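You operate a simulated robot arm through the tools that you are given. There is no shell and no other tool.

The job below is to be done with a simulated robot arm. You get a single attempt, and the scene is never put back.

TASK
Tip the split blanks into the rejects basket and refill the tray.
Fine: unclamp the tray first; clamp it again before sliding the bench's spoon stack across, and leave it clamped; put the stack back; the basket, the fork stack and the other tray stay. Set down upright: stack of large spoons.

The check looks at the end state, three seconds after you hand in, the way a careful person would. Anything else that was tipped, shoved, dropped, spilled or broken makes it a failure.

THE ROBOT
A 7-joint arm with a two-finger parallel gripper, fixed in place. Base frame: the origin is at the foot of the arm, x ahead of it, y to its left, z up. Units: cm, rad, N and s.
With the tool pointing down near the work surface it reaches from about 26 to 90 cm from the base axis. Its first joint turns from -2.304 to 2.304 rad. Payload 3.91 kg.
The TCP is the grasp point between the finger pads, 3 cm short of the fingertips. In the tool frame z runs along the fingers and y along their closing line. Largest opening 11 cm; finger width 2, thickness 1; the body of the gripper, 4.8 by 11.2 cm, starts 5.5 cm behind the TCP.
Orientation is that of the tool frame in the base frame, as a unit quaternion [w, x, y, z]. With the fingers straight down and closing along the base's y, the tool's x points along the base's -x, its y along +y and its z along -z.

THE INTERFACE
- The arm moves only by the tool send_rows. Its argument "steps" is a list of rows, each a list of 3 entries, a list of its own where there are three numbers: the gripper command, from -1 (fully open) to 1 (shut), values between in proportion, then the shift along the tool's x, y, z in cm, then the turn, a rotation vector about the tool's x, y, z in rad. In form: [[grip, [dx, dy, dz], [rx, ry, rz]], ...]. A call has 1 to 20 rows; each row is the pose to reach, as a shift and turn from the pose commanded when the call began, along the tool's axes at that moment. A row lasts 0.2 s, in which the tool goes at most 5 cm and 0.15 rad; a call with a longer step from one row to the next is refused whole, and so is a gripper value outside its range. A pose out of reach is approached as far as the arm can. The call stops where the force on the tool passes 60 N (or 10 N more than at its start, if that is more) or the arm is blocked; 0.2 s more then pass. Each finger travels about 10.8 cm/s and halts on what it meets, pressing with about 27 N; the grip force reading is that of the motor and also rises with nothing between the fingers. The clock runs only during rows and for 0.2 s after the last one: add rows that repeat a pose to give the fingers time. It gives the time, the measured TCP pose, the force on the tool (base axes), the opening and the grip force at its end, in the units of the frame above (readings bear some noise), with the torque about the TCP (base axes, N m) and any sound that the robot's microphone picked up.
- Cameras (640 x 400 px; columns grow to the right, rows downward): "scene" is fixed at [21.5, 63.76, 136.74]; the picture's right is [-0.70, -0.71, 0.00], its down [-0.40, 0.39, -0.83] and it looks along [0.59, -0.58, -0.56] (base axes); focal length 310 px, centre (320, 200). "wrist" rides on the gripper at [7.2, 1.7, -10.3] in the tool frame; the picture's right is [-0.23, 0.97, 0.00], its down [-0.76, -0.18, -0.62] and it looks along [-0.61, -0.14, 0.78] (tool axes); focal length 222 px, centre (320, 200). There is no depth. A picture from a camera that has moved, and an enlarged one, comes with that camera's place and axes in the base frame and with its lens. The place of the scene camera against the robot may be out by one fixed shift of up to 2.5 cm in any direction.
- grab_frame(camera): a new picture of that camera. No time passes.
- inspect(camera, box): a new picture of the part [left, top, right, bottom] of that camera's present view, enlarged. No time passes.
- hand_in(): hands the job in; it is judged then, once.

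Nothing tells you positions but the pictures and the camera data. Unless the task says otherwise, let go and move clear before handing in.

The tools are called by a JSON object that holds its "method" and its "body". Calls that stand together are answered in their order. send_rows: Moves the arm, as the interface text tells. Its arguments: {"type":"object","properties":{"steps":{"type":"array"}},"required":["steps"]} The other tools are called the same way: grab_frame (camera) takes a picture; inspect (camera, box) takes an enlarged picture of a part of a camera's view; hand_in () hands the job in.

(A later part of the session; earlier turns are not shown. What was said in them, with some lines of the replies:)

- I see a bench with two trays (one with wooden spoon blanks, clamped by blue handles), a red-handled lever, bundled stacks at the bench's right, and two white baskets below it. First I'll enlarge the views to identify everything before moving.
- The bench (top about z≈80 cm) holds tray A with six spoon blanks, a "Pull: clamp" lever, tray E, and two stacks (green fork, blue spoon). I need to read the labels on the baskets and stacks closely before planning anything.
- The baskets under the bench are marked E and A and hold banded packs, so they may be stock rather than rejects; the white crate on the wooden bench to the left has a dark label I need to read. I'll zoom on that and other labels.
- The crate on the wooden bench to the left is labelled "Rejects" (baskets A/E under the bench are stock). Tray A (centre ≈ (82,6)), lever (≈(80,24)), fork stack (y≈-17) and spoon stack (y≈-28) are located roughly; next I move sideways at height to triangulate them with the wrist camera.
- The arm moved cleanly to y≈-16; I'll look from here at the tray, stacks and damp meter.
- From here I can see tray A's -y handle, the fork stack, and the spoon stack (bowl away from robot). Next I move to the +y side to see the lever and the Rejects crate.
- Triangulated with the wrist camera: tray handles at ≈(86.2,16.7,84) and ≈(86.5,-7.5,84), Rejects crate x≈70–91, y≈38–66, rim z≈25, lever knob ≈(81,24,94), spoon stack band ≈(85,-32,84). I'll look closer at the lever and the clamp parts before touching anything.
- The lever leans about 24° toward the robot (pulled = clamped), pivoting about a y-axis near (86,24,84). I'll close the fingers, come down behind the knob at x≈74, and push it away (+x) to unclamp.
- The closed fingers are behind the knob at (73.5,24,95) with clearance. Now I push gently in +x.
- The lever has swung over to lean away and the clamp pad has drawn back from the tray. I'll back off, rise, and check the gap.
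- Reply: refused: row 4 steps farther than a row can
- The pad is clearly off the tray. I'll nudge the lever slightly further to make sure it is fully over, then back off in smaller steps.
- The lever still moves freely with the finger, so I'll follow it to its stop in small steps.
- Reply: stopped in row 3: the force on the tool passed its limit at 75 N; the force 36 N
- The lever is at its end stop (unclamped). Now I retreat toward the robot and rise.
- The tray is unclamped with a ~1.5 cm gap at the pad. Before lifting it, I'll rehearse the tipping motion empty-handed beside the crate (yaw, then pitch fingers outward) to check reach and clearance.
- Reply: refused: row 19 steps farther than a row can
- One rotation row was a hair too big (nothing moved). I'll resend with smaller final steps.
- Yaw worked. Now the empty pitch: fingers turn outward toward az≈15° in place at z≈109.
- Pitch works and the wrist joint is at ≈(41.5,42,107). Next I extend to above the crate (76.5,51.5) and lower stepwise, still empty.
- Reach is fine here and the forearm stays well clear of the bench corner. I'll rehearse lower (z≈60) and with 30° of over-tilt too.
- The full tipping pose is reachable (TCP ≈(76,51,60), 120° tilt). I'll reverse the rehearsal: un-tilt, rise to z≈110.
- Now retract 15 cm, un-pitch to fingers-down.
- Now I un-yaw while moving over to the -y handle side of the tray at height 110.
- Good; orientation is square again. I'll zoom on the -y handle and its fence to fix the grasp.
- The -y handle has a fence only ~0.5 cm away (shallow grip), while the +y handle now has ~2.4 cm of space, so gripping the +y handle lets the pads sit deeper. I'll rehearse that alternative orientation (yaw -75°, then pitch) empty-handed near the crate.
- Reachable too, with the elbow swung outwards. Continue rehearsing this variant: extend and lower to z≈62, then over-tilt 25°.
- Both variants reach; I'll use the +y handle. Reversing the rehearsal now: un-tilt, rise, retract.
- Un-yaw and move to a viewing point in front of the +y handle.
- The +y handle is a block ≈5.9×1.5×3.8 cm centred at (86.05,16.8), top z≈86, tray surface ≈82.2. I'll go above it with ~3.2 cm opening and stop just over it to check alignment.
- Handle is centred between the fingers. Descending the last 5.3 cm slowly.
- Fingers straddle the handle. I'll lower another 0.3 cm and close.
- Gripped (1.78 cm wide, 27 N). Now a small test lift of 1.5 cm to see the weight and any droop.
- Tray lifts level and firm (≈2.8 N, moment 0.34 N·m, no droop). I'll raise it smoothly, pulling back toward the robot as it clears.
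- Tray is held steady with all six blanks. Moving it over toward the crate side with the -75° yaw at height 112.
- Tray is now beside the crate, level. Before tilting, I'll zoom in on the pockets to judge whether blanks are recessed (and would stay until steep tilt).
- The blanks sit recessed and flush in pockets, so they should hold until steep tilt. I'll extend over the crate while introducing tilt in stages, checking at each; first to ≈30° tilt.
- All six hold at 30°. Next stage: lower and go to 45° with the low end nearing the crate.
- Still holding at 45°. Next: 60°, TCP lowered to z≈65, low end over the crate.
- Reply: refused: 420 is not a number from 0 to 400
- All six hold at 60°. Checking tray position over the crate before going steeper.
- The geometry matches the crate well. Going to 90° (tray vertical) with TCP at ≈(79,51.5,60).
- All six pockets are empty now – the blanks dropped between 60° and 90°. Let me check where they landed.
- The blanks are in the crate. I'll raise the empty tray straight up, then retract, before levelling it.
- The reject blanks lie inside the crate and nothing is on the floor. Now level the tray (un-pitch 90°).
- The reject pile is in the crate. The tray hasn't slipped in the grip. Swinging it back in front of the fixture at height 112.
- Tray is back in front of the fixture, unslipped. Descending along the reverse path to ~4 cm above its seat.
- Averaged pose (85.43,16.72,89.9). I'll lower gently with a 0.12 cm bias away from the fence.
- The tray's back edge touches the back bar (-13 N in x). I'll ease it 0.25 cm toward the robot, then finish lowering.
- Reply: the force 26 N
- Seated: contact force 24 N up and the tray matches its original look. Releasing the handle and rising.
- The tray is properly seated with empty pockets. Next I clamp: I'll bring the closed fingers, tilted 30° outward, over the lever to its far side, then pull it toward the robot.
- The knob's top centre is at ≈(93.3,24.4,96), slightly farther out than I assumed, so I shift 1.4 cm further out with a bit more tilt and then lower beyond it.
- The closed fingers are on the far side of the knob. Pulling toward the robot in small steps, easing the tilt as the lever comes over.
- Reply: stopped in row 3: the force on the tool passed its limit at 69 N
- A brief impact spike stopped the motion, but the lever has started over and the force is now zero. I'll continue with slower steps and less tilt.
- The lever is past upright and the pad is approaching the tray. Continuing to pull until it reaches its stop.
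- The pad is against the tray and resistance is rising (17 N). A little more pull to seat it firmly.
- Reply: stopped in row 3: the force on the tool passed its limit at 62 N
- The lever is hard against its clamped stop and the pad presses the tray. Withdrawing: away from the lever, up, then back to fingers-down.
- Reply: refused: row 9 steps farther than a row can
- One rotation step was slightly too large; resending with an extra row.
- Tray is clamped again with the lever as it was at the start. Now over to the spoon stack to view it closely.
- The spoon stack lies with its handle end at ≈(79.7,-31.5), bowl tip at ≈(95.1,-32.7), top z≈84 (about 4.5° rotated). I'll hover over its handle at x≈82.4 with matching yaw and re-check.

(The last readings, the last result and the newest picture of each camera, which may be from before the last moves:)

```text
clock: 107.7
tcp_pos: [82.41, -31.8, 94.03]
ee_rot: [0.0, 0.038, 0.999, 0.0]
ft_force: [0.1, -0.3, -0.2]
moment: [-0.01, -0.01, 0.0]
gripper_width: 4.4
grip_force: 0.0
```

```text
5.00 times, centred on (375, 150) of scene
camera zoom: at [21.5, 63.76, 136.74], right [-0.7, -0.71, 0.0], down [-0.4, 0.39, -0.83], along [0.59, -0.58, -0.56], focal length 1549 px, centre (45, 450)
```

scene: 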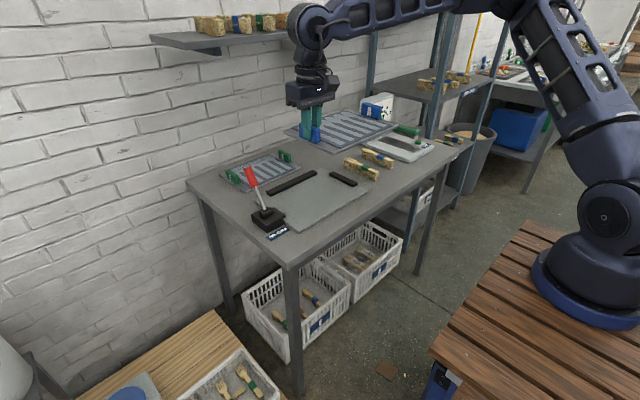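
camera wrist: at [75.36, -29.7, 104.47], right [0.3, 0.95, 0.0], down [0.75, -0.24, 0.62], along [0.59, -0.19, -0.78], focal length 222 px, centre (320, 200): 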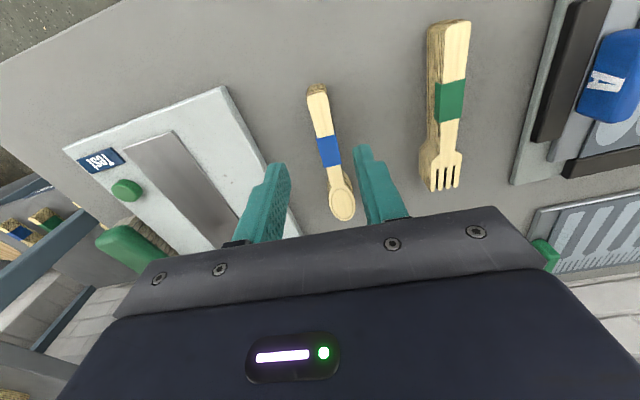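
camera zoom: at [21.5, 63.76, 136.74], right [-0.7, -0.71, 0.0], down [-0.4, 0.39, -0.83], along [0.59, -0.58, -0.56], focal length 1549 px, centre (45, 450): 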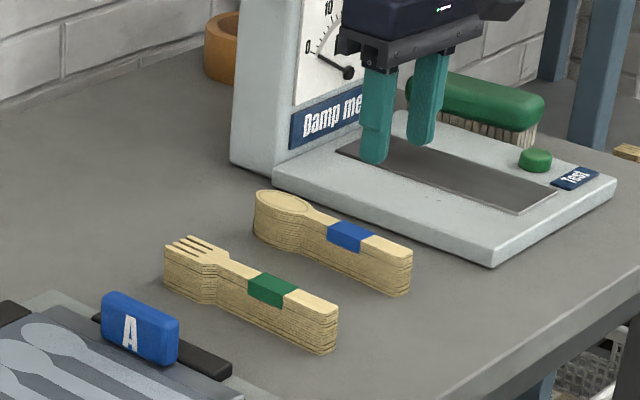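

Both views agree (handle axis at y≈-31.65 for x=82.4, angle ≈-0.08 rad). Descending to grip height z≈84.

{"method": "send_rows", "body": {"steps": [[0.2, [0, 0.12, 3], [0, 0, 0.004]], [0.2, [0, 0.12, 6], [0, 0, 0.004]], [0.2, [0, 0.12, 8.5], [0, 0, 0.004]], [0.2, [0, 0.12, 9.6], [0, 0, 0.004]], [0.2, [0, 0.12, 10.0], [0, 0, 0.004]], [0.2, [0, 0.12, 10.0], [0, 0, 0.004]]]}}

{"method": "grab_frame", "body": {"camera": "wrist"}}

{"method": "inspect", "body": {"camera": "scene", "box": [340, 120, 410, 180]}}

```text
clock: 109.1
tcp_pos: [82.41, -31.5, 83.98]
ee_rot: [0.0, 0.04, 0.999, 0.001]
ft_force: [0.7, -0.6, 0.6]
moment: [0.02, 0.0, -0.02]
gripper_width: 4.4
grip_force: 0.1
```

```text
taken
camera wrist: at [75.4, -29.25, 94.49], right [0.31, 0.95, 0.0], down [0.74, -0.24, 0.62], along [0.59, -0.19, -0.78], focal length 222 px, centre (320, 200)
```

wrist: 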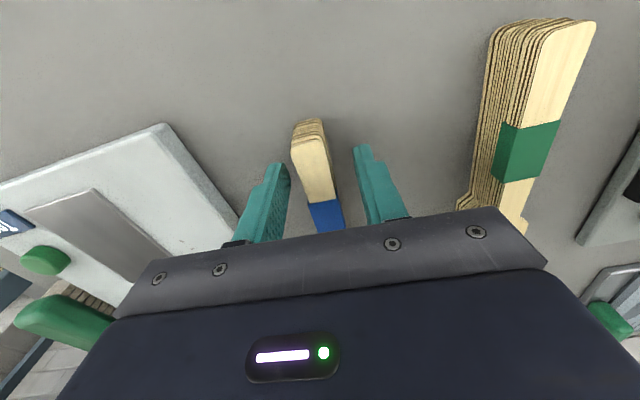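

```text
6.67 times, centred on (375, 150) of scene
camera zoom: at [21.5, 63.76, 136.74], right [-0.7, -0.71, 0.0], down [-0.4, 0.39, -0.83], along [0.59, -0.58, -0.56], focal length 2065 px, centre (-47, 533)
```

zoom: 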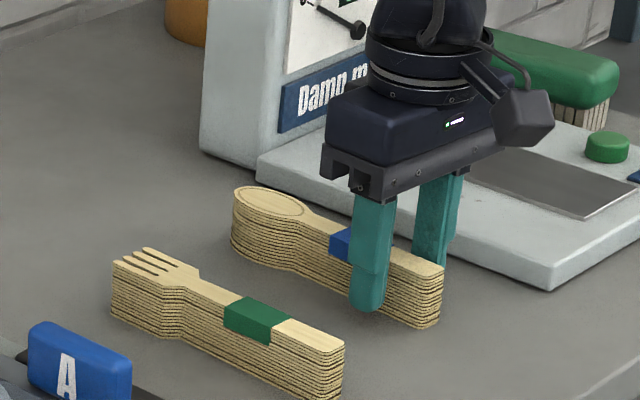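

The fingers straddle the stack's handle squarely. Closing the grip.

{"method": "send_rows", "body": {"steps": [[1, [0, 0, 0], [0, 0, 0]], [1, [0, 0, 0], [0, 0, 0]], [1, [0, 0, 0], [0, 0, 0]]]}}

{"method": "send_rows", "body": {"steps": [[1, [0, 0, 0], [0, 0, 0]]]}}

{"method": "inspect", "body": {"camera": "scene", "box": [340, 120, 410, 180]}}

```text
clock: 109.9
tcp_pos: [82.4, -31.53, 84.16]
ee_rot: [0.0, 0.041, 0.999, 0.001]
ft_force: [0.4, -0.2, 0.5]
moment: [-0.01, 0.06, 0.02]
gripper_width: 1.69
grip_force: 26.8
```

```text
clock: 110.3
tcp_pos: [82.47, -31.45, 84.21]
ee_rot: [0.0, 0.041, 0.999, 0.0]
ft_force: [-0.7, -0.4, 0.2]
moment: [-0.03, 0.05, 0.01]
gripper_width: 1.65
grip_force: 27.2
```

```text
6.67 times, centred on (375, 150) of scene
camera zoom: at [21.5, 63.76, 136.74], right [-0.7, -0.71, 0.0], down [-0.4, 0.39, -0.83], along [0.59, -0.58, -0.56], focal length 2065 px, centre (-47, 533)
```

zoom: 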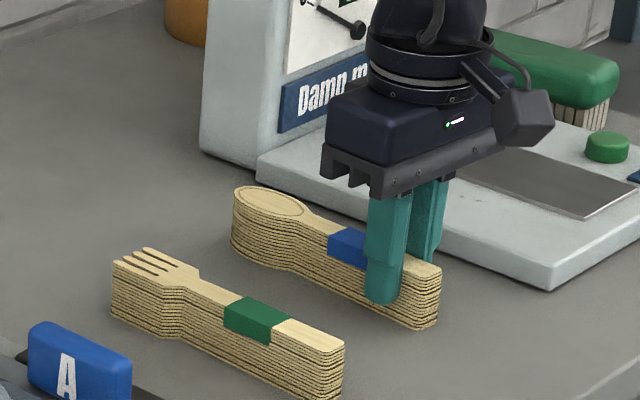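

Gripped at 1.67 cm. Test lift of 1.5 cm.

{"method": "send_rows", "body": {"steps": [[1, [0, 0, -0.4], [0, 0, 0]], [1, [0, 0, -0.9], [0, 0, 0]], [1, [0, 0, -1.5], [0, 0, 0]], [1, [0, 0, -1.5], [0, 0, 0]], [1, [0, 0, -1.5], [0, 0, 0]]]}}

{"method": "inspect", "body": {"camera": "scene", "box": [340, 120, 410, 180]}}

```text
clock: 111.5
tcp_pos: [82.49, -31.52, 85.58]
ee_rot: [0.0, 0.042, 0.999, 0.001]
ft_force: [-0.5, 0.8, -0.6]
moment: [-0.01, 0.02, -0.01]
gripper_width: 1.69
grip_force: 27.2
```

```text
6.67 times, centred on (375, 150) of scene
camera zoom: at [21.5, 63.76, 136.74], right [-0.7, -0.71, 0.0], down [-0.4, 0.39, -0.83], along [0.59, -0.58, -0.56], focal length 2065 px, centre (-47, 533)
```

zoom: 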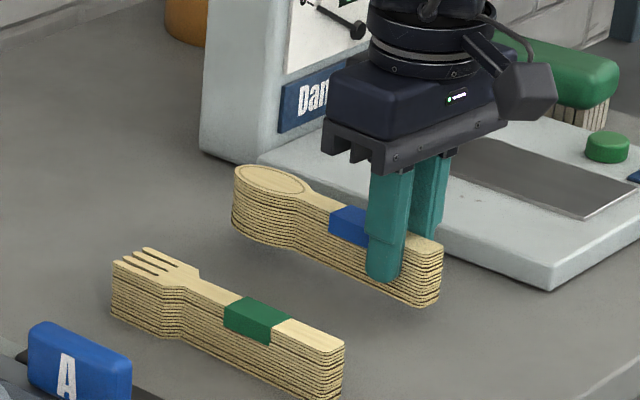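

The stack is light, level and secure. Raising and carrying it over the fork stack and the -y handle to above the first pocket (y≈-4), squaring the yaw to the tray.

{"method": "send_rows", "body": {"steps": [[1, [0, 0, -3], [0, 0, 0]], [1, [0, 0, -7], [0, 0, 0]], [1, [0, 0, -11], [0, 0, 0]], [1, [0, 0, -12.4], [0, 0, 0]], [1, [0.4, 3.4, -12.4], [0, 0, -0.012]], [1, [0.8, 6.8, -12.4], [0, 0, -0.024]], [1, [1.2, 10.2, -12.4], [0, 0, -0.036]], [1, [1.6, 13.6, -12.4], [0, 0, -0.048]], [1, [2.0, 17, -12.4], [0, 0, -0.06]], [1, [2.4, 20.4, -12.4], [0, 0, -0.07]], [1, [2.85, 23.8, -12.4], [0, 0, -0.08]], [1, [3.23, 27.1, -12.4], [0, 0, -0.082]], [1, [3.23, 27.1, -12.4], [0, 0, -0.082]]]}}

{"method": "inspect", "body": {"camera": "scene", "box": [260, 120, 400, 225]}}

{"method": "grab_frame", "body": {"camera": "wrist"}}

```text
clock: 114.3
tcp_pos: [81.4, -4.25, 97.9]
ee_rot: [0.0, 0.0, 1.0, 0.0]
ft_force: [-1.5, 0.2, -0.5]
moment: [-0.03, 0.07, 0.03]
gripper_width: 1.67
grip_force: 27.1
```

```text
3.81 times, centred on (330, 172) of scene
camera zoom: at [21.5, 63.76, 136.74], right [-0.7, -0.71, 0.0], down [-0.4, 0.39, -0.83], along [0.59, -0.58, -0.56], focal length 1180 px, centre (282, 305)
```

zoom: 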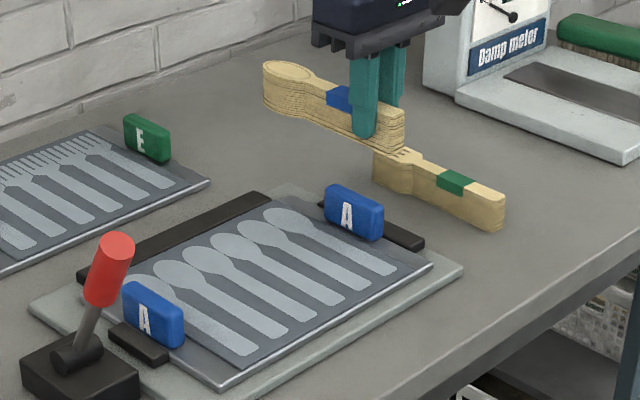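

```text
taken
camera wrist: at [74.19, -2.63, 108.27], right [0.23, 0.97, 0.0], down [0.76, -0.18, 0.62], along [0.61, -0.14, -0.78], focal length 222 px, centre (320, 200)
```

wrist: 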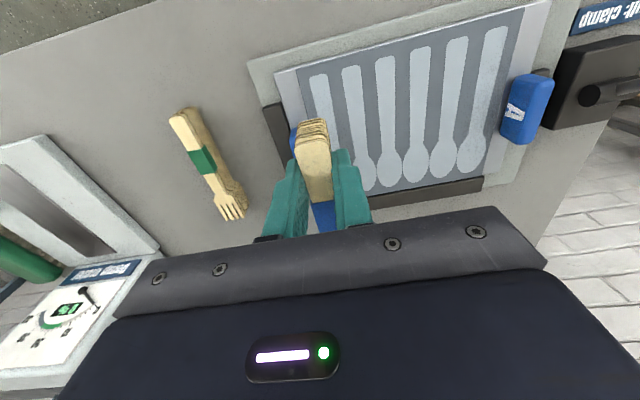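

Aligned over the first pocket. Lowering to just above the tray surface.

{"method": "send_rows", "body": {"steps": [[1, [0, 0.3, 3], [0, 0, 0]], [1, [0, 0.3, 6], [0, 0, 0]], [1, [0, 0.3, 8.5], [0, 0, 0]], [1, [0, 0.3, 10], [0, 0, 0]], [1, [0, 0.3, 10.5], [0, 0, 0]], [1, [0, 0.3, 10.5], [0, 0, 0]]]}}

{"method": "inspect", "body": {"camera": "scene", "box": [270, 140, 380, 225]}}

{"method": "grab_frame", "body": {"camera": "wrist"}}

```text
clock: 115.7
tcp_pos: [81.36, -4.0, 87.37]
ee_rot: [0.0, -0.001, 1.0, 0.002]
ft_force: [-0.1, -0.6, 0.8]
moment: [0.01, 0.04, -0.01]
gripper_width: 1.66
grip_force: 27.3
```

```text
4.71 times, centred on (325, 182) of scene
camera zoom: at [21.5, 63.76, 136.74], right [-0.7, -0.71, 0.0], down [-0.4, 0.39, -0.83], along [0.59, -0.58, -0.56], focal length 1458 px, centre (296, 282)
```

zoom: 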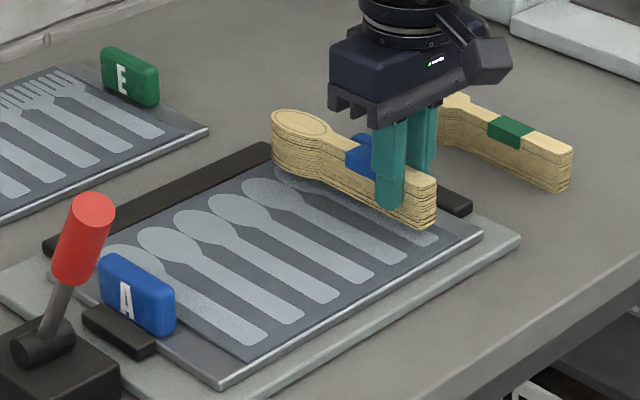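

```text
taken
camera wrist: at [74.25, -2.38, 97.86], right [0.23, 0.97, 0.0], down [0.76, -0.18, 0.62], along [0.61, -0.14, -0.78], focal length 222 px, centre (320, 200)
```

wrist: 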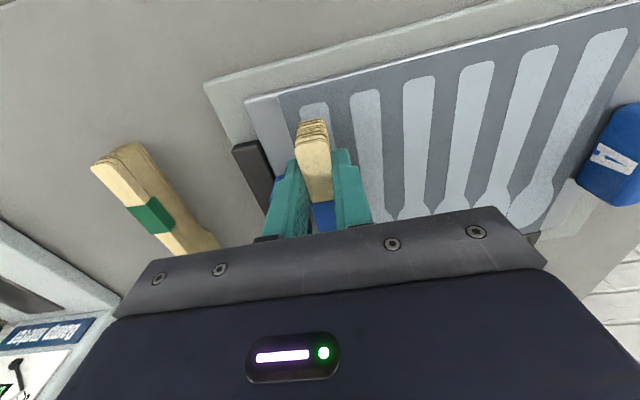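

About 1 cm above the tray. Lowering in fine steps while watching the force.

{"method": "send_rows", "body": {"steps": [[1, [0, 0, 0.25], [0, 0, 0]], [1, [0, 0, 0.5], [0, 0, 0]], [1, [0, 0, 0.7], [0, 0, 0]], [1, [0, 0, 0.7], [0, 0, 0]]]}}

{"method": "send_rows", "body": {"steps": [[1, [0, 0, 0.15], [0, 0, 0]], [1, [0, 0, 0.3], [0, 0, 0]], [1, [0, 0, 0.3], [0, 0, 0]]]}}

{"method": "inspect", "body": {"camera": "scene", "box": [300, 150, 370, 205]}}

```text
clock: 116.7
tcp_pos: [81.46, -3.98, 86.78]
ee_rot: [0.0, -0.001, 1.0, -0.001]
ft_force: [0.2, 0.2, -0.1]
moment: [0.01, 0.04, -0.02]
gripper_width: 1.67
grip_force: 27.3
```

```text
clock: 117.5
tcp_pos: [81.53, -3.98, 86.56]
ee_rot: [0.001, -0.001, 1.0, 0.001]
ft_force: [0.2, -0.8, 8.8]
moment: [-0.02, -0.02, 0.01]
gripper_width: 1.66
grip_force: 27.1
```

```text
7.27 times, centred on (335, 178) of scene
camera zoom: at [21.5, 63.76, 136.74], right [-0.7, -0.71, 0.0], down [-0.4, 0.39, -0.83], along [0.59, -0.58, -0.56], focal length 2253 px, centre (211, 364)
```

zoom: 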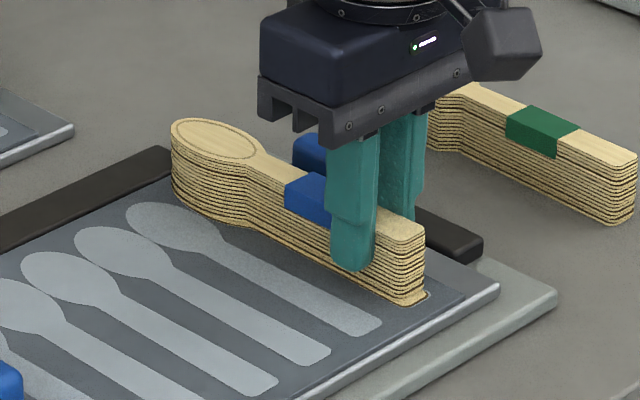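

The stack bottom is touching the tray (≈9 N) over pocket 1. I relax 0.1 cm and slide across in +y toward the last pocket.

{"method": "send_rows", "body": {"steps": [[1, [0, 0, -0.1], [0, 0, 0]], [1, [0, 0.6, -0.1], [0, 0, 0]], [1, [0, 1.4, -0.1], [0, 0, 0]], [1, [0, 2.2, -0.1], [0, 0, 0]], [1, [0, 3.0, -0.1], [0, 0, 0]], [1, [0, 3.8, -0.1], [0, 0, 0]], [1, [0, 4.6, -0.1], [0, 0, 0]], [1, [0, 5.4, -0.1], [0, 0, 0]], [1, [0, 6.2, -0.1], [0, 0, 0]], [1, [0, 7.0, -0.1], [0, 0, 0]], [1, [0, 7.0, -0.1], [0, 0, 0]]]}}

{"method": "inspect", "body": {"camera": "scene", "box": [270, 140, 380, 225]}}

{"method": "grab_frame", "body": {"camera": "wrist"}}

```text
clock: 119.9
tcp_pos: [81.35, 2.95, 86.59]
ee_rot: [0.001, -0.001, 1.0, 0.0]
ft_force: [0.3, -1.1, 0.9]
moment: [-0.01, 0.02, 0.0]
gripper_width: 1.68
grip_force: 26.9
```

```text
4.71 times, centred on (325, 182) of scene
camera zoom: at [21.5, 63.76, 136.74], right [-0.7, -0.71, 0.0], down [-0.4, 0.39, -0.83], along [0.59, -0.58, -0.56], focal length 1458 px, centre (296, 282)
```

zoom: 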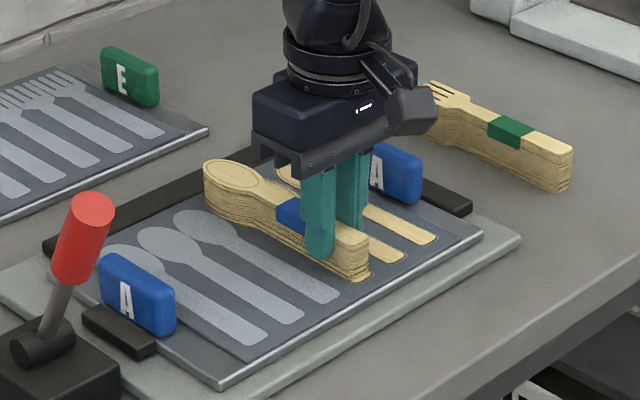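

```text
taken
camera wrist: at [74.2, 4.69, 96.91], right [0.23, 0.97, 0.0], down [0.76, -0.18, 0.62], along [0.61, -0.14, -0.78], focal length 222 px, centre (320, 200)
```

wrist: 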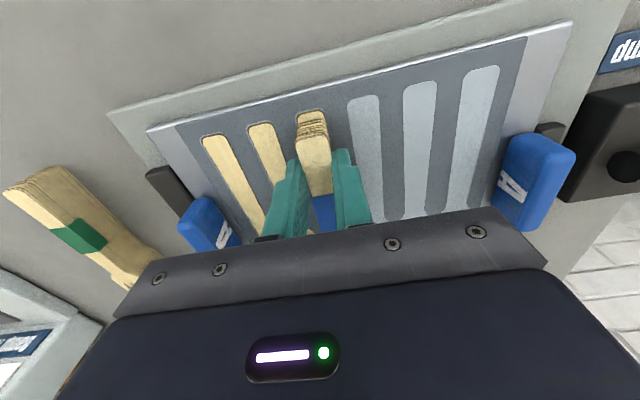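

Pockets 1–3 are being filled as the stack passes. Continuing toward the last pocket.

{"method": "send_rows", "body": {"steps": [[1, [0, 0.7, 0], [0, 0, 0]], [1, [0, 1.5, 0], [0, 0, 0]], [1, [0, 2.3, 0], [0, 0, 0]], [1, [0, 3.1, 0], [0, 0, 0]], [1, [0, 3.9, 0], [0, 0, 0]], [1, [0, 4.7, 0], [0, 0, 0]], [1, [0, 5.5, 0], [0, 0, 0]], [1, [0, 6.3, 0], [0, 0, 0]], [1, [0, 7.1, 0], [0, 0, 0]], [1, [0, 7.9, 0], [0, 0, 0]], [1, [0, 8.7, 0], [0, 0, 0]], [1, [0, 9.5, 0], [0, 0, 0]], [1, [0, 10.2, 0], [0, 0, 0]], [1, [0, 10.2, 0], [0, 0, 0]]]}}

{"method": "inspect", "body": {"camera": "scene", "box": [250, 140, 380, 235]}}

{"method": "grab_frame", "body": {"camera": "wrist"}}

```text
clock: 122.9
tcp_pos: [81.45, 13.35, 86.53]
ee_rot: [0.0, 0.0, 1.0, 0.0]
ft_force: [-0.2, 0.0, -0.9]
moment: [0.03, -0.01, -0.02]
gripper_width: 1.67
grip_force: 27.5
```

```text
4.21 times, centred on (315, 188) of scene
camera zoom: at [21.5, 63.76, 136.74], right [-0.7, -0.71, 0.0], down [-0.4, 0.39, -0.83], along [0.59, -0.58, -0.56], focal length 1304 px, centre (341, 253)
```

zoom: 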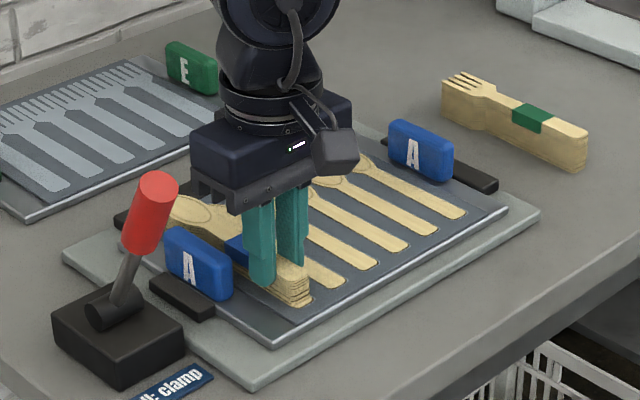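

```text
taken
camera wrist: at [74.17, 14.94, 96.91], right [0.23, 0.97, 0.0], down [0.76, -0.18, 0.62], along [0.61, -0.14, -0.78], focal length 222 px, centre (320, 200)
```

wrist: 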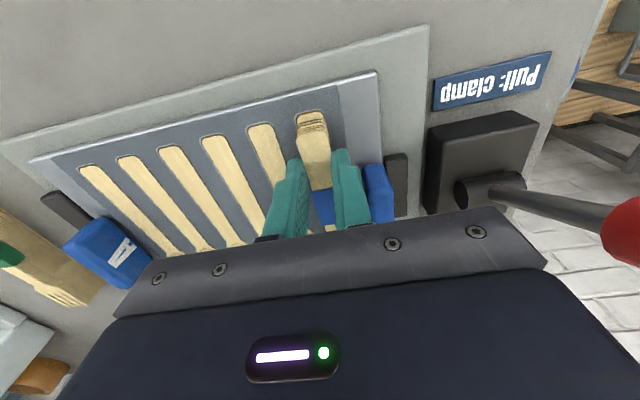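

All six pockets appear filled. Lifting the stack straight up to verify.

{"method": "send_rows", "body": {"steps": [[1, [0, -0.2, -0.5], [0, 0, 0]], [1, [0, -0.2, -1.5], [0, 0, 0]], [1, [0, -0.2, -4], [0, 0, 0]], [1, [0, -0.2, -7], [0, 0, 0]], [1, [0, -0.2, -10], [0, 0, 0]], [1, [0, -0.2, -12], [0, 0, 0]], [1, [0, -0.2, -12], [0, 0, 0]]]}}

{"method": "inspect", "body": {"camera": "scene", "box": [250, 120, 380, 235]}}

{"method": "grab_frame", "body": {"camera": "wrist"}}

```text
clock: 124.5
tcp_pos: [81.36, 12.98, 98.5]
ee_rot: [0.0, -0.001, 1.0, 0.001]
ft_force: [0.7, 0.4, -0.1]
moment: [-0.01, 0.0, -0.01]
gripper_width: 1.65
grip_force: 27.6
```

```text
3.48 times, centred on (315, 178) of scene
camera zoom: at [21.5, 63.76, 136.74], right [-0.7, -0.71, 0.0], down [-0.4, 0.39, -0.83], along [0.59, -0.58, -0.56], focal length 1078 px, centre (337, 278)
```

zoom: 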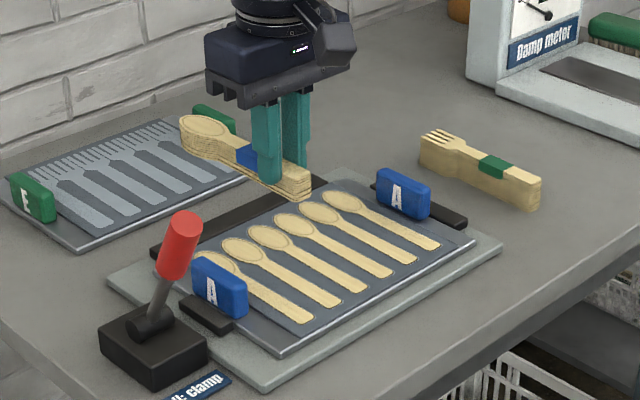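

```text
taken
camera wrist: at [74.21, 14.68, 108.9], right [0.23, 0.97, 0.0], down [0.76, -0.18, 0.62], along [0.61, -0.14, -0.78], focal length 222 px, centre (320, 200)
```

wrist: 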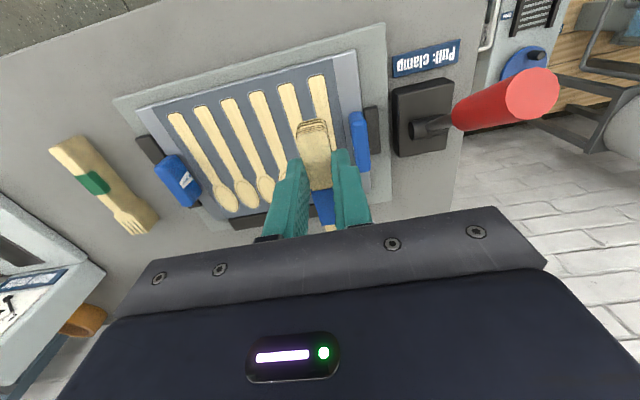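

All six pockets are filled with fresh blanks and the tray remains clamped. The stack may be thinner now, so I'll examine it before returning it.

{"method": "inspect", "body": {"camera": "scene", "box": [275, 135, 335, 185]}}

{"method": "inspect", "body": {"camera": "scene", "box": [280, 170, 360, 225]}}

{"method": "inspect", "body": {"camera": "scene", "box": [330, 135, 400, 190]}}

```text
8.00 times, centred on (305, 160) of scene
camera zoom: at [21.5, 63.76, 136.74], right [-0.7, -0.71, 0.0], down [-0.4, 0.39, -0.83], along [0.59, -0.58, -0.56], focal length 2478 px, centre (440, 520)
```

zoom: 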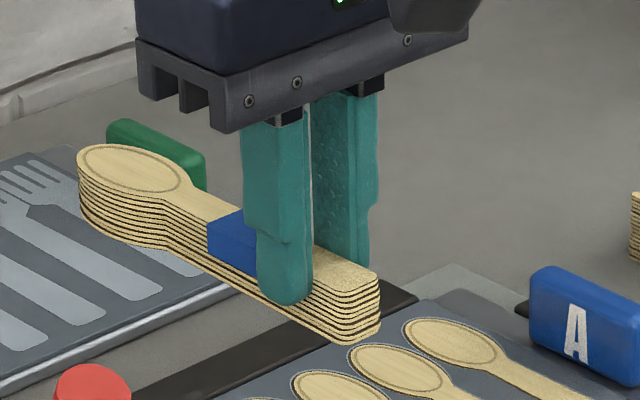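

```text
7.27 times, centred on (320, 198) of scene
camera zoom: at [21.5, 63.76, 136.74], right [-0.7, -0.71, 0.0], down [-0.4, 0.39, -0.83], along [0.59, -0.58, -0.56], focal length 2253 px, centre (320, 218)
```

zoom: 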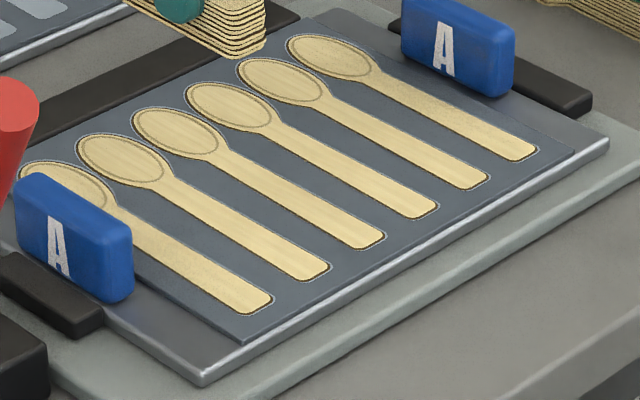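

```text
7.27 times, centred on (365, 162) of scene
camera zoom: at [21.5, 63.76, 136.74], right [-0.7, -0.71, 0.0], down [-0.4, 0.39, -0.83], along [0.59, -0.58, -0.56], focal length 2253 px, centre (-7, 473)
```

zoom: 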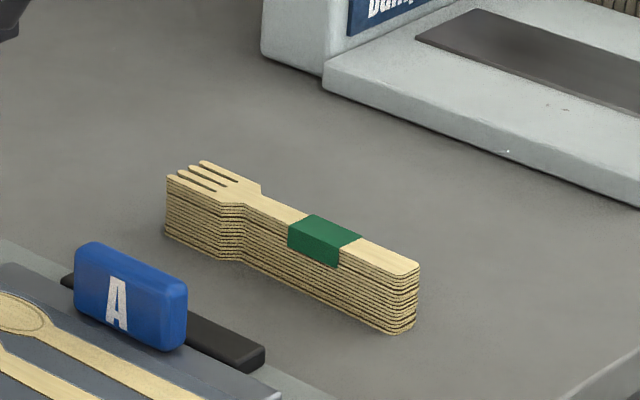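

The stack shrank from the top (≈2.3 cm high now) with its bottom still just below the fingertips, so the original grasp height works for setting it down. Carrying it back over to its original spot with its original yaw.

{"method": "send_rows", "body": {"steps": [[1, [-0.1, -3, 0], [0, 0, 0.006]], [1, [-0.2, -7.4, 0], [0, 0, 0.014]], [1, [-0.3, -11.8, 0], [0, 0, 0.022]], [1, [-0.4, -16.2, 0], [0, 0, 0.03]], [1, [-0.5, -20.6, 0], [0, 0, 0.038]], [1, [-0.6, -25, 0], [0, 0, 0.046]], [1, [-0.7, -29.4, 0], [0, 0, 0.054]], [1, [-0.8, -33.8, 0], [0, 0, 0.062]], [1, [-0.9, -38.2, 0], [0, 0, 0.07]], [1, [-1.0, -42, 0], [0, 0, 0.078]], [1, [-1.07, -44.5, 0], [0, 0, 0.082]], [1, [-1.07, -44.5, 0], [0, 0, 0.082]]]}}

{"method": "send_rows", "body": {"steps": [[1, [0, 0, 3], [0, 0, 0]], [1, [0, 0, 6.5], [0, 0, 0]], [1, [0, 0, 10], [0, 0, 0]], [1, [0, 0, 12], [0, 0, 0]], [1, [0, 0, 12], [0, 0, 0]]]}}

{"method": "inspect", "body": {"camera": "scene", "box": [335, 120, 405, 180]}}

{"method": "grab_frame", "body": {"camera": "wrist"}}

```text
clock: 127.1
tcp_pos: [82.43, -31.36, 98.33]
ee_rot: [0.0, 0.04, 0.999, -0.001]
ft_force: [0.5, 0.5, -1.0]
moment: [0.0, 0.02, -0.03]
gripper_width: 1.64
grip_force: 26.8
```

```text
clock: 128.3
tcp_pos: [82.27, -31.49, 86.37]
ee_rot: [-0.001, 0.04, 0.999, 0.001]
ft_force: [0.3, 0.7, -0.8]
moment: [-0.04, 0.0, 0.01]
gripper_width: 1.67
grip_force: 27.4
```

```text
6.67 times, centred on (370, 150) of scene
camera zoom: at [21.5, 63.76, 136.74], right [-0.7, -0.71, 0.0], down [-0.4, 0.39, -0.83], along [0.59, -0.58, -0.56], focal length 2065 px, centre (-13, 533)
```

zoom: 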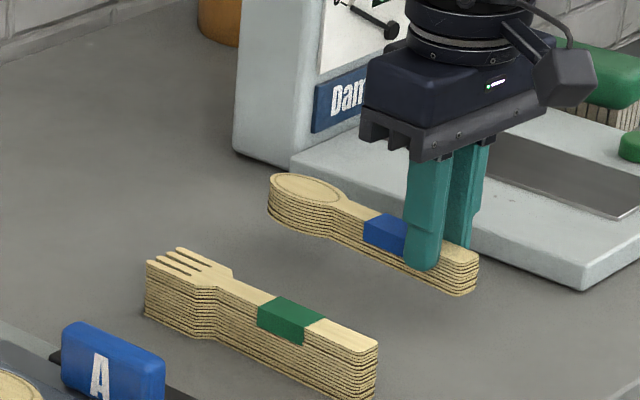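

```text
taken
camera wrist: at [75.26, -29.23, 96.79], right [0.31, 0.95, 0.0], down [0.74, -0.24, 0.62], along [0.59, -0.19, -0.78], focal length 222 px, centre (320, 200)
```

wrist: 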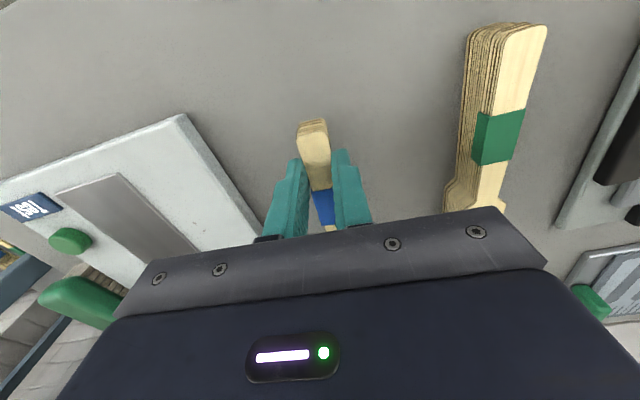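

Hovering about 2 cm above its spot. Lowering gently until contact.

{"method": "send_rows", "body": {"steps": [[1, [0, 0, 0.7], [0, 0, 0]], [1, [0, 0, 1.3], [0, 0, 0]], [1, [0, 0, 1.7], [0, 0, 0]], [1, [0, 0, 1.9], [0, 0, 0]], [1, [0, 0, 1.9], [0, 0, 0]]]}}

{"method": "send_rows", "body": {"steps": [[1, [0, 0, 0.15], [0, 0, 0]], [1, [0, 0, 0.3], [0, 0, 0]], [1, [0, 0, 0.3], [0, 0, 0]]]}}

{"method": "inspect", "body": {"camera": "scene", "box": [335, 120, 405, 180]}}

```text
clock: 129.5
tcp_pos: [82.55, -31.51, 84.75]
ee_rot: [0.0, 0.04, 0.999, -0.001]
ft_force: [0.1, 0.9, 0.1]
moment: [0.0, 0.06, -0.02]
gripper_width: 1.66
grip_force: 27.3
```

```text
clock: 130.3
tcp_pos: [82.64, -31.42, 84.36]
ee_rot: [0.0, 0.04, 0.999, 0.001]
ft_force: [-1.6, 0.3, 0.0]
moment: [0.02, 0.04, -0.03]
gripper_width: 1.66
grip_force: 27.3
```

```text
6.67 times, centred on (370, 150) of scene
camera zoom: at [21.5, 63.76, 136.74], right [-0.7, -0.71, 0.0], down [-0.4, 0.39, -0.83], along [0.59, -0.58, -0.56], focal length 2065 px, centre (-13, 533)
```

zoom: 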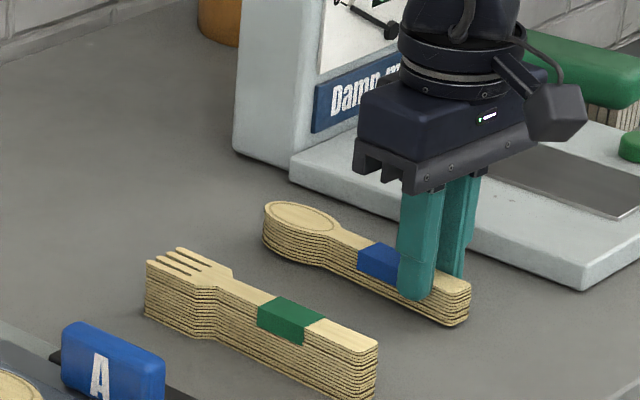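

No contact yet; continuing in small steps.

{"method": "send_rows", "body": {"steps": [[1, [0, 0, 0.12], [0, 0, 0]], [1, [0, 0, 0.24], [0, 0, 0]], [1, [0, 0, 0.24], [0, 0, 0]]]}}

{"method": "send_rows", "body": {"steps": [[1, [0, 0, 0.1], [0, 0, 0]], [1, [0, 0, 0.2], [0, 0, 0]], [1, [0, 0, 0.2], [0, 0, 0]]]}}

{"method": "inspect", "body": {"camera": "scene", "box": [335, 120, 405, 180]}}

```text
clock: 131.1
tcp_pos: [82.52, -31.34, 84.06]
ee_rot: [0.0, 0.04, 0.999, 0.001]
ft_force: [0.0, 0.2, -0.3]
moment: [0.02, 0.03, -0.04]
gripper_width: 1.64
grip_force: 26.4
```

```text
clock: 131.9
tcp_pos: [82.5, -31.49, 83.97]
ee_rot: [0.001, 0.04, 0.999, 0.0]
ft_force: [1.5, -3.8, 24.1]
moment: [-0.1, -0.08, -0.01]
gripper_width: 1.65
grip_force: 26.8
```

```text
6.67 times, centred on (370, 150) of scene
camera zoom: at [21.5, 63.76, 136.74], right [-0.7, -0.71, 0.0], down [-0.4, 0.39, -0.83], along [0.59, -0.58, -0.56], focal length 2065 px, centre (-13, 533)
```

zoom: 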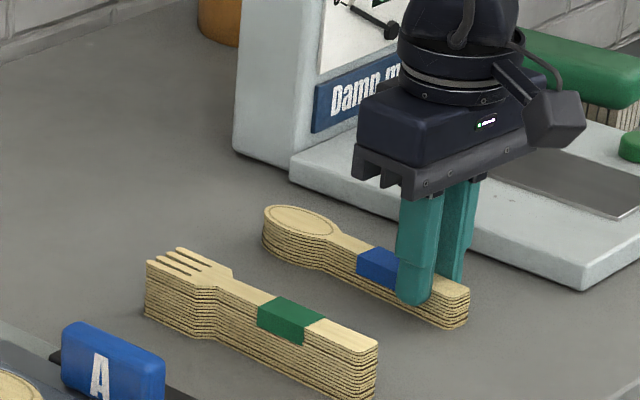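

The stack is resting on the bench (24 N contact). Relieving pressure slightly, opening, and rising clear.

{"method": "send_rows", "body": {"steps": [[1, [0, 0, -0.15], [0, 0, 0]], [1, [0, 0, -0.15], [0, 0, 0]], [0.6, [0, 0, -0.15], [0, 0, 0]], [0.3, [0, 0, -0.15], [0, 0, 0]], [0.2, [0, 0, -0.15], [0, 0, 0]], [0.2, [0, 0, -0.15], [0, 0, 0]], [0.2, [0, 0, -1.5], [0, 0, 0]], [0.2, [0, 0, -4], [0, 0, 0]], [0.2, [0, 0, -8], [0, 0, 0]], [0.2, [0, 0, -12], [0, 0, 0]], [0.2, [3, 0, -15], [0, 0, 0]], [0.2, [7, 0, -17], [0, 0, 0]], [0.2, [11, 0, -19], [0, 0, 0]], [0.2, [13, 0, -21], [0, 0, 0]], [0.2, [13, 0, -21], [0, 0, 0]]]}}

{"method": "grab_frame", "body": {"camera": "scene"}}

{"method": "inspect", "body": {"camera": "scene", "box": [335, 140, 395, 185]}}

{"method": "grab_frame", "body": {"camera": "wrist"}}

```text
clock: 135.1
tcp_pos: [69.31, -30.45, 104.75]
ee_rot: [0.0, 0.04, 0.999, 0.0]
ft_force: [-0.1, -0.3, -0.7]
moment: [-0.01, 0.01, -0.02]
gripper_width: 4.41
grip_force: 0.1
```

```text
taken
```

scene: 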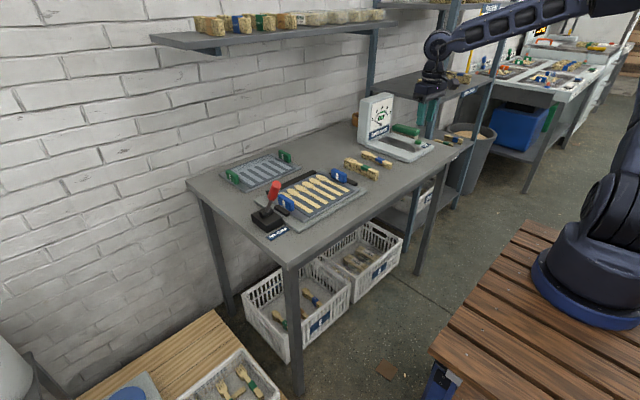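

```text
8.89 times, centred on (365, 162) of scene
camera zoom: at [21.5, 63.76, 136.74], right [-0.7, -0.71, 0.0], down [-0.4, 0.39, -0.83], along [0.59, -0.58, -0.56], focal length 2754 px, centre (-80, 533)
```

zoom: 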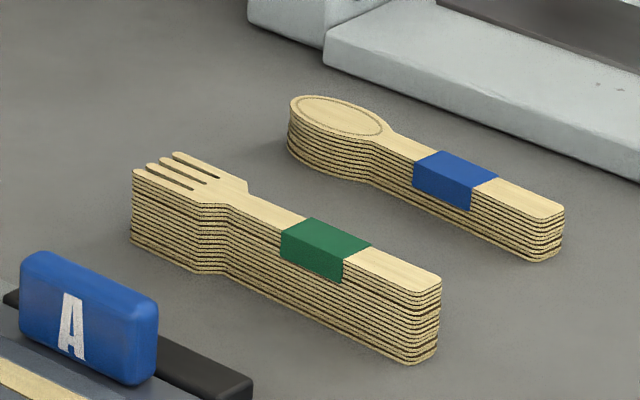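

```text
taken
camera wrist: at [62.31, -28.13, 115.19], right [0.31, 0.95, 0.0], down [0.74, -0.24, 0.62], along [0.59, -0.19, -0.78], focal length 222 px, centre (320, 200)
```

wrist: 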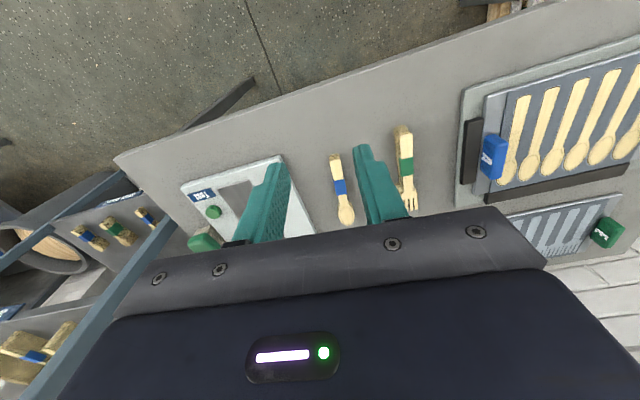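

The spoon stack is back upright in its place and the fork stack is unmoved. Final checks: the crate contents, tray clamp, and floor.

{"method": "inspect", "body": {"camera": "scene", "box": [170, 330, 310, 400]}}

{"method": "inspect", "body": {"camera": "scene", "box": [240, 150, 360, 240]}}

{"method": "inspect", "body": {"camera": "scene", "box": [200, 220, 420, 360]}}

{"method": "send_rows", "body": {"steps": [[0.2, [0, 4.5, -1], [0, 0, 0]], [0.2, [0, 9, -2], [0, 0, 0]], [0.2, [0, 13.5, -3], [0, 0, 0]], [0.2, [0, 18, -4], [0, 0, 0]], [0.2, [0, 22.5, -5], [0, 0, 0]], [0.2, [0, 27, -5], [0, 0, 0]], [0.2, [0, 31.5, -5], [0, 0, 0]], [0.2, [0, 36, -5], [0, 0, 0]], [0.2, [0, 40.5, -5], [0, 0, 0]], [0.2, [0, 45, -5], [0, 0, 0]], [0.2, [0, 49.5, -5], [0, 0, 0]], [0.2, [0, 54, -5], [0, 0, 0]], [0.2, [0, 58.5, -5], [0, 0, 0]], [0.2, [0, 63, -5], [0, 0, 0]], [0.2, [0, 67.5, -5], [0, 0, 0]], [0.2, [0, 72, -5], [0, 0, 0]], [0.2, [0, 76, -5], [0, 0, 0]], [0.2, [0, 76, -5], [0, 0, 0]]]}}

{"method": "grab_frame", "body": {"camera": "wrist"}}

```text
4.57 times, centred on (240, 365) of scene
camera zoom: at [21.5, 63.76, 136.74], right [-0.7, -0.71, 0.0], down [-0.4, 0.39, -0.83], along [0.59, -0.58, -0.56], focal length 1416 px, centre (686, -554)
```

zoom: 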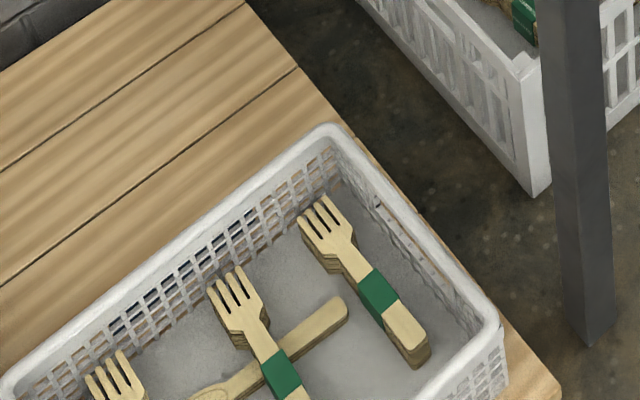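

```text
4.44 times, centred on (300, 195) of scene
camera zoom: at [21.5, 63.76, 136.74], right [-0.7, -0.71, 0.0], down [-0.4, 0.39, -0.83], along [0.59, -0.58, -0.56], focal length 1377 px, centre (409, 222)
```

zoom: 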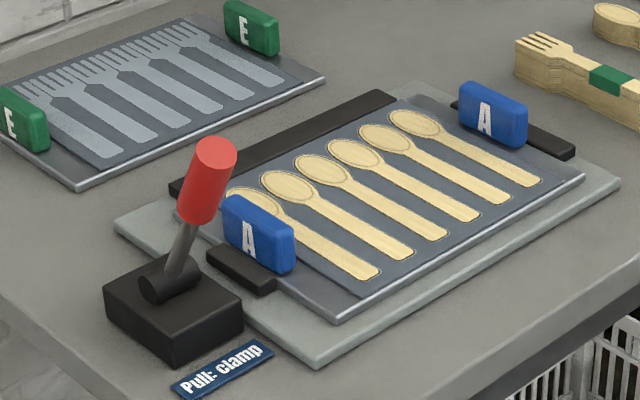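

```text
2.86 times, centred on (310, 290) of scene
camera zoom: at [21.5, 63.76, 136.74], right [-0.7, -0.71, 0.0], down [-0.4, 0.39, -0.83], along [0.59, -0.58, -0.56], focal length 885 px, centre (349, -57)
```

zoom: 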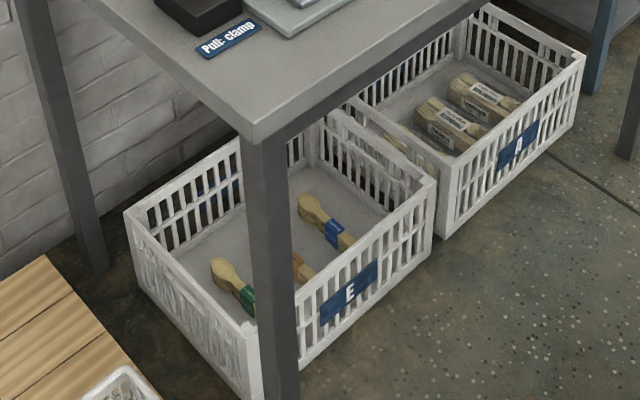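

```text
clock: 138.9
tcp_pos: [75.72, 45.44, 109.8]
ee_rot: [0.0, 0.04, 0.999, 0.001]
ft_force: [-0.2, -0.2, 0.4]
moment: [0.02, -0.01, 0.01]
gripper_width: 4.41
grip_force: 0.1
```

```text
taken
camera wrist: at [68.66, 47.7, 120.31], right [0.31, 0.95, 0.0], down [0.74, -0.24, 0.62], along [0.59, -0.19, -0.78], focal length 222 px, centre (320, 200)
```

wrist: 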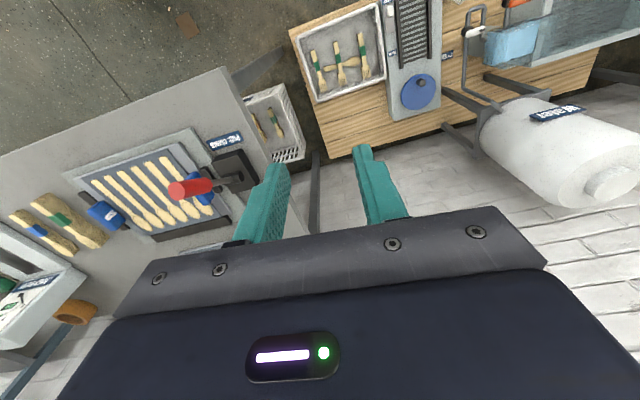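

Tray is filled and clamped, floor is clear. One last look into the crate.

{"method": "inspect", "body": {"camera": "wrist", "box": [285, 0, 395, 100]}}

{"method": "inspect", "body": {"camera": "wrist", "box": [0, 120, 260, 300]}}

```text
4.00 times, centred on (340, 50) of wrist
camera zoom: at [68.66, 47.7, 120.31], right [0.31, 0.95, 0.0], down [0.74, -0.24, 0.62], along [0.59, -0.19, -0.78], focal length 888 px, centre (240, 800)
```

zoom: 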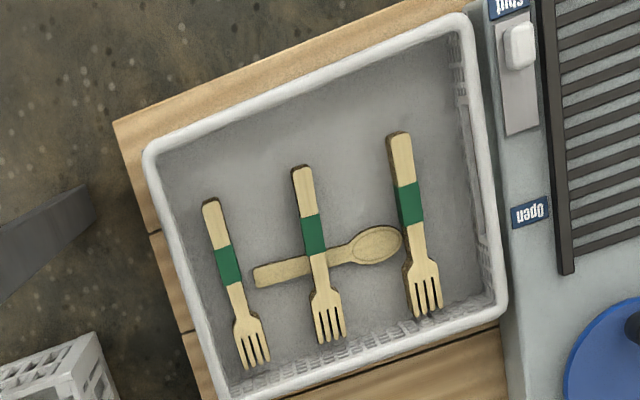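

```text
2.22 times, centred on (130, 210) of wrist
camera zoom: at [68.66, 47.7, 120.31], right [0.31, 0.95, 0.0], down [0.74, -0.24, 0.62], along [0.59, -0.19, -0.78], focal length 494 px, centre (742, 178)
```

zoom: 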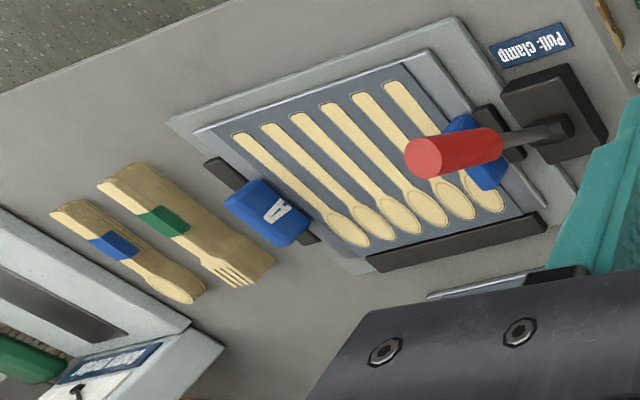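

The rejected blanks are piled in the Rejects crate, which hasn't moved. Tray A holds six fresh blanks and is clamped, with the lever pulled. The spoon stack is upright back in its place, and the fork stack and tray E are undisturbed. The gripper is empty and clear, so I'm handing in.

{"method": "hand_in", "body": {}}

```text
The job is handed in.
```

I tipped the split blanks into the rejects basket, refilled the tray, and handed the job in. I don't have the check's verdict.

- **Blanks:** All six pockets emptied over the basket. In the pictures the rejects lie as one pile inside it, so I couldn't count them individually. I saw none on the floor or bench.
- **Tray:** I unclamped it first, put it back on its seat and clamped it before refilling. All six pockets hold fresh blanks, and the lever is still in the clamped position.
- **Spoon stack:** It is back in its place and upright, about 0.4 cm off where it started by the pictures. It is thinner now because six blanks went into the tray.
- **Left in place:** In the final pictures, the basket, the fork stack and the other tray are where they started.

The gripper is empty and clear of everything.
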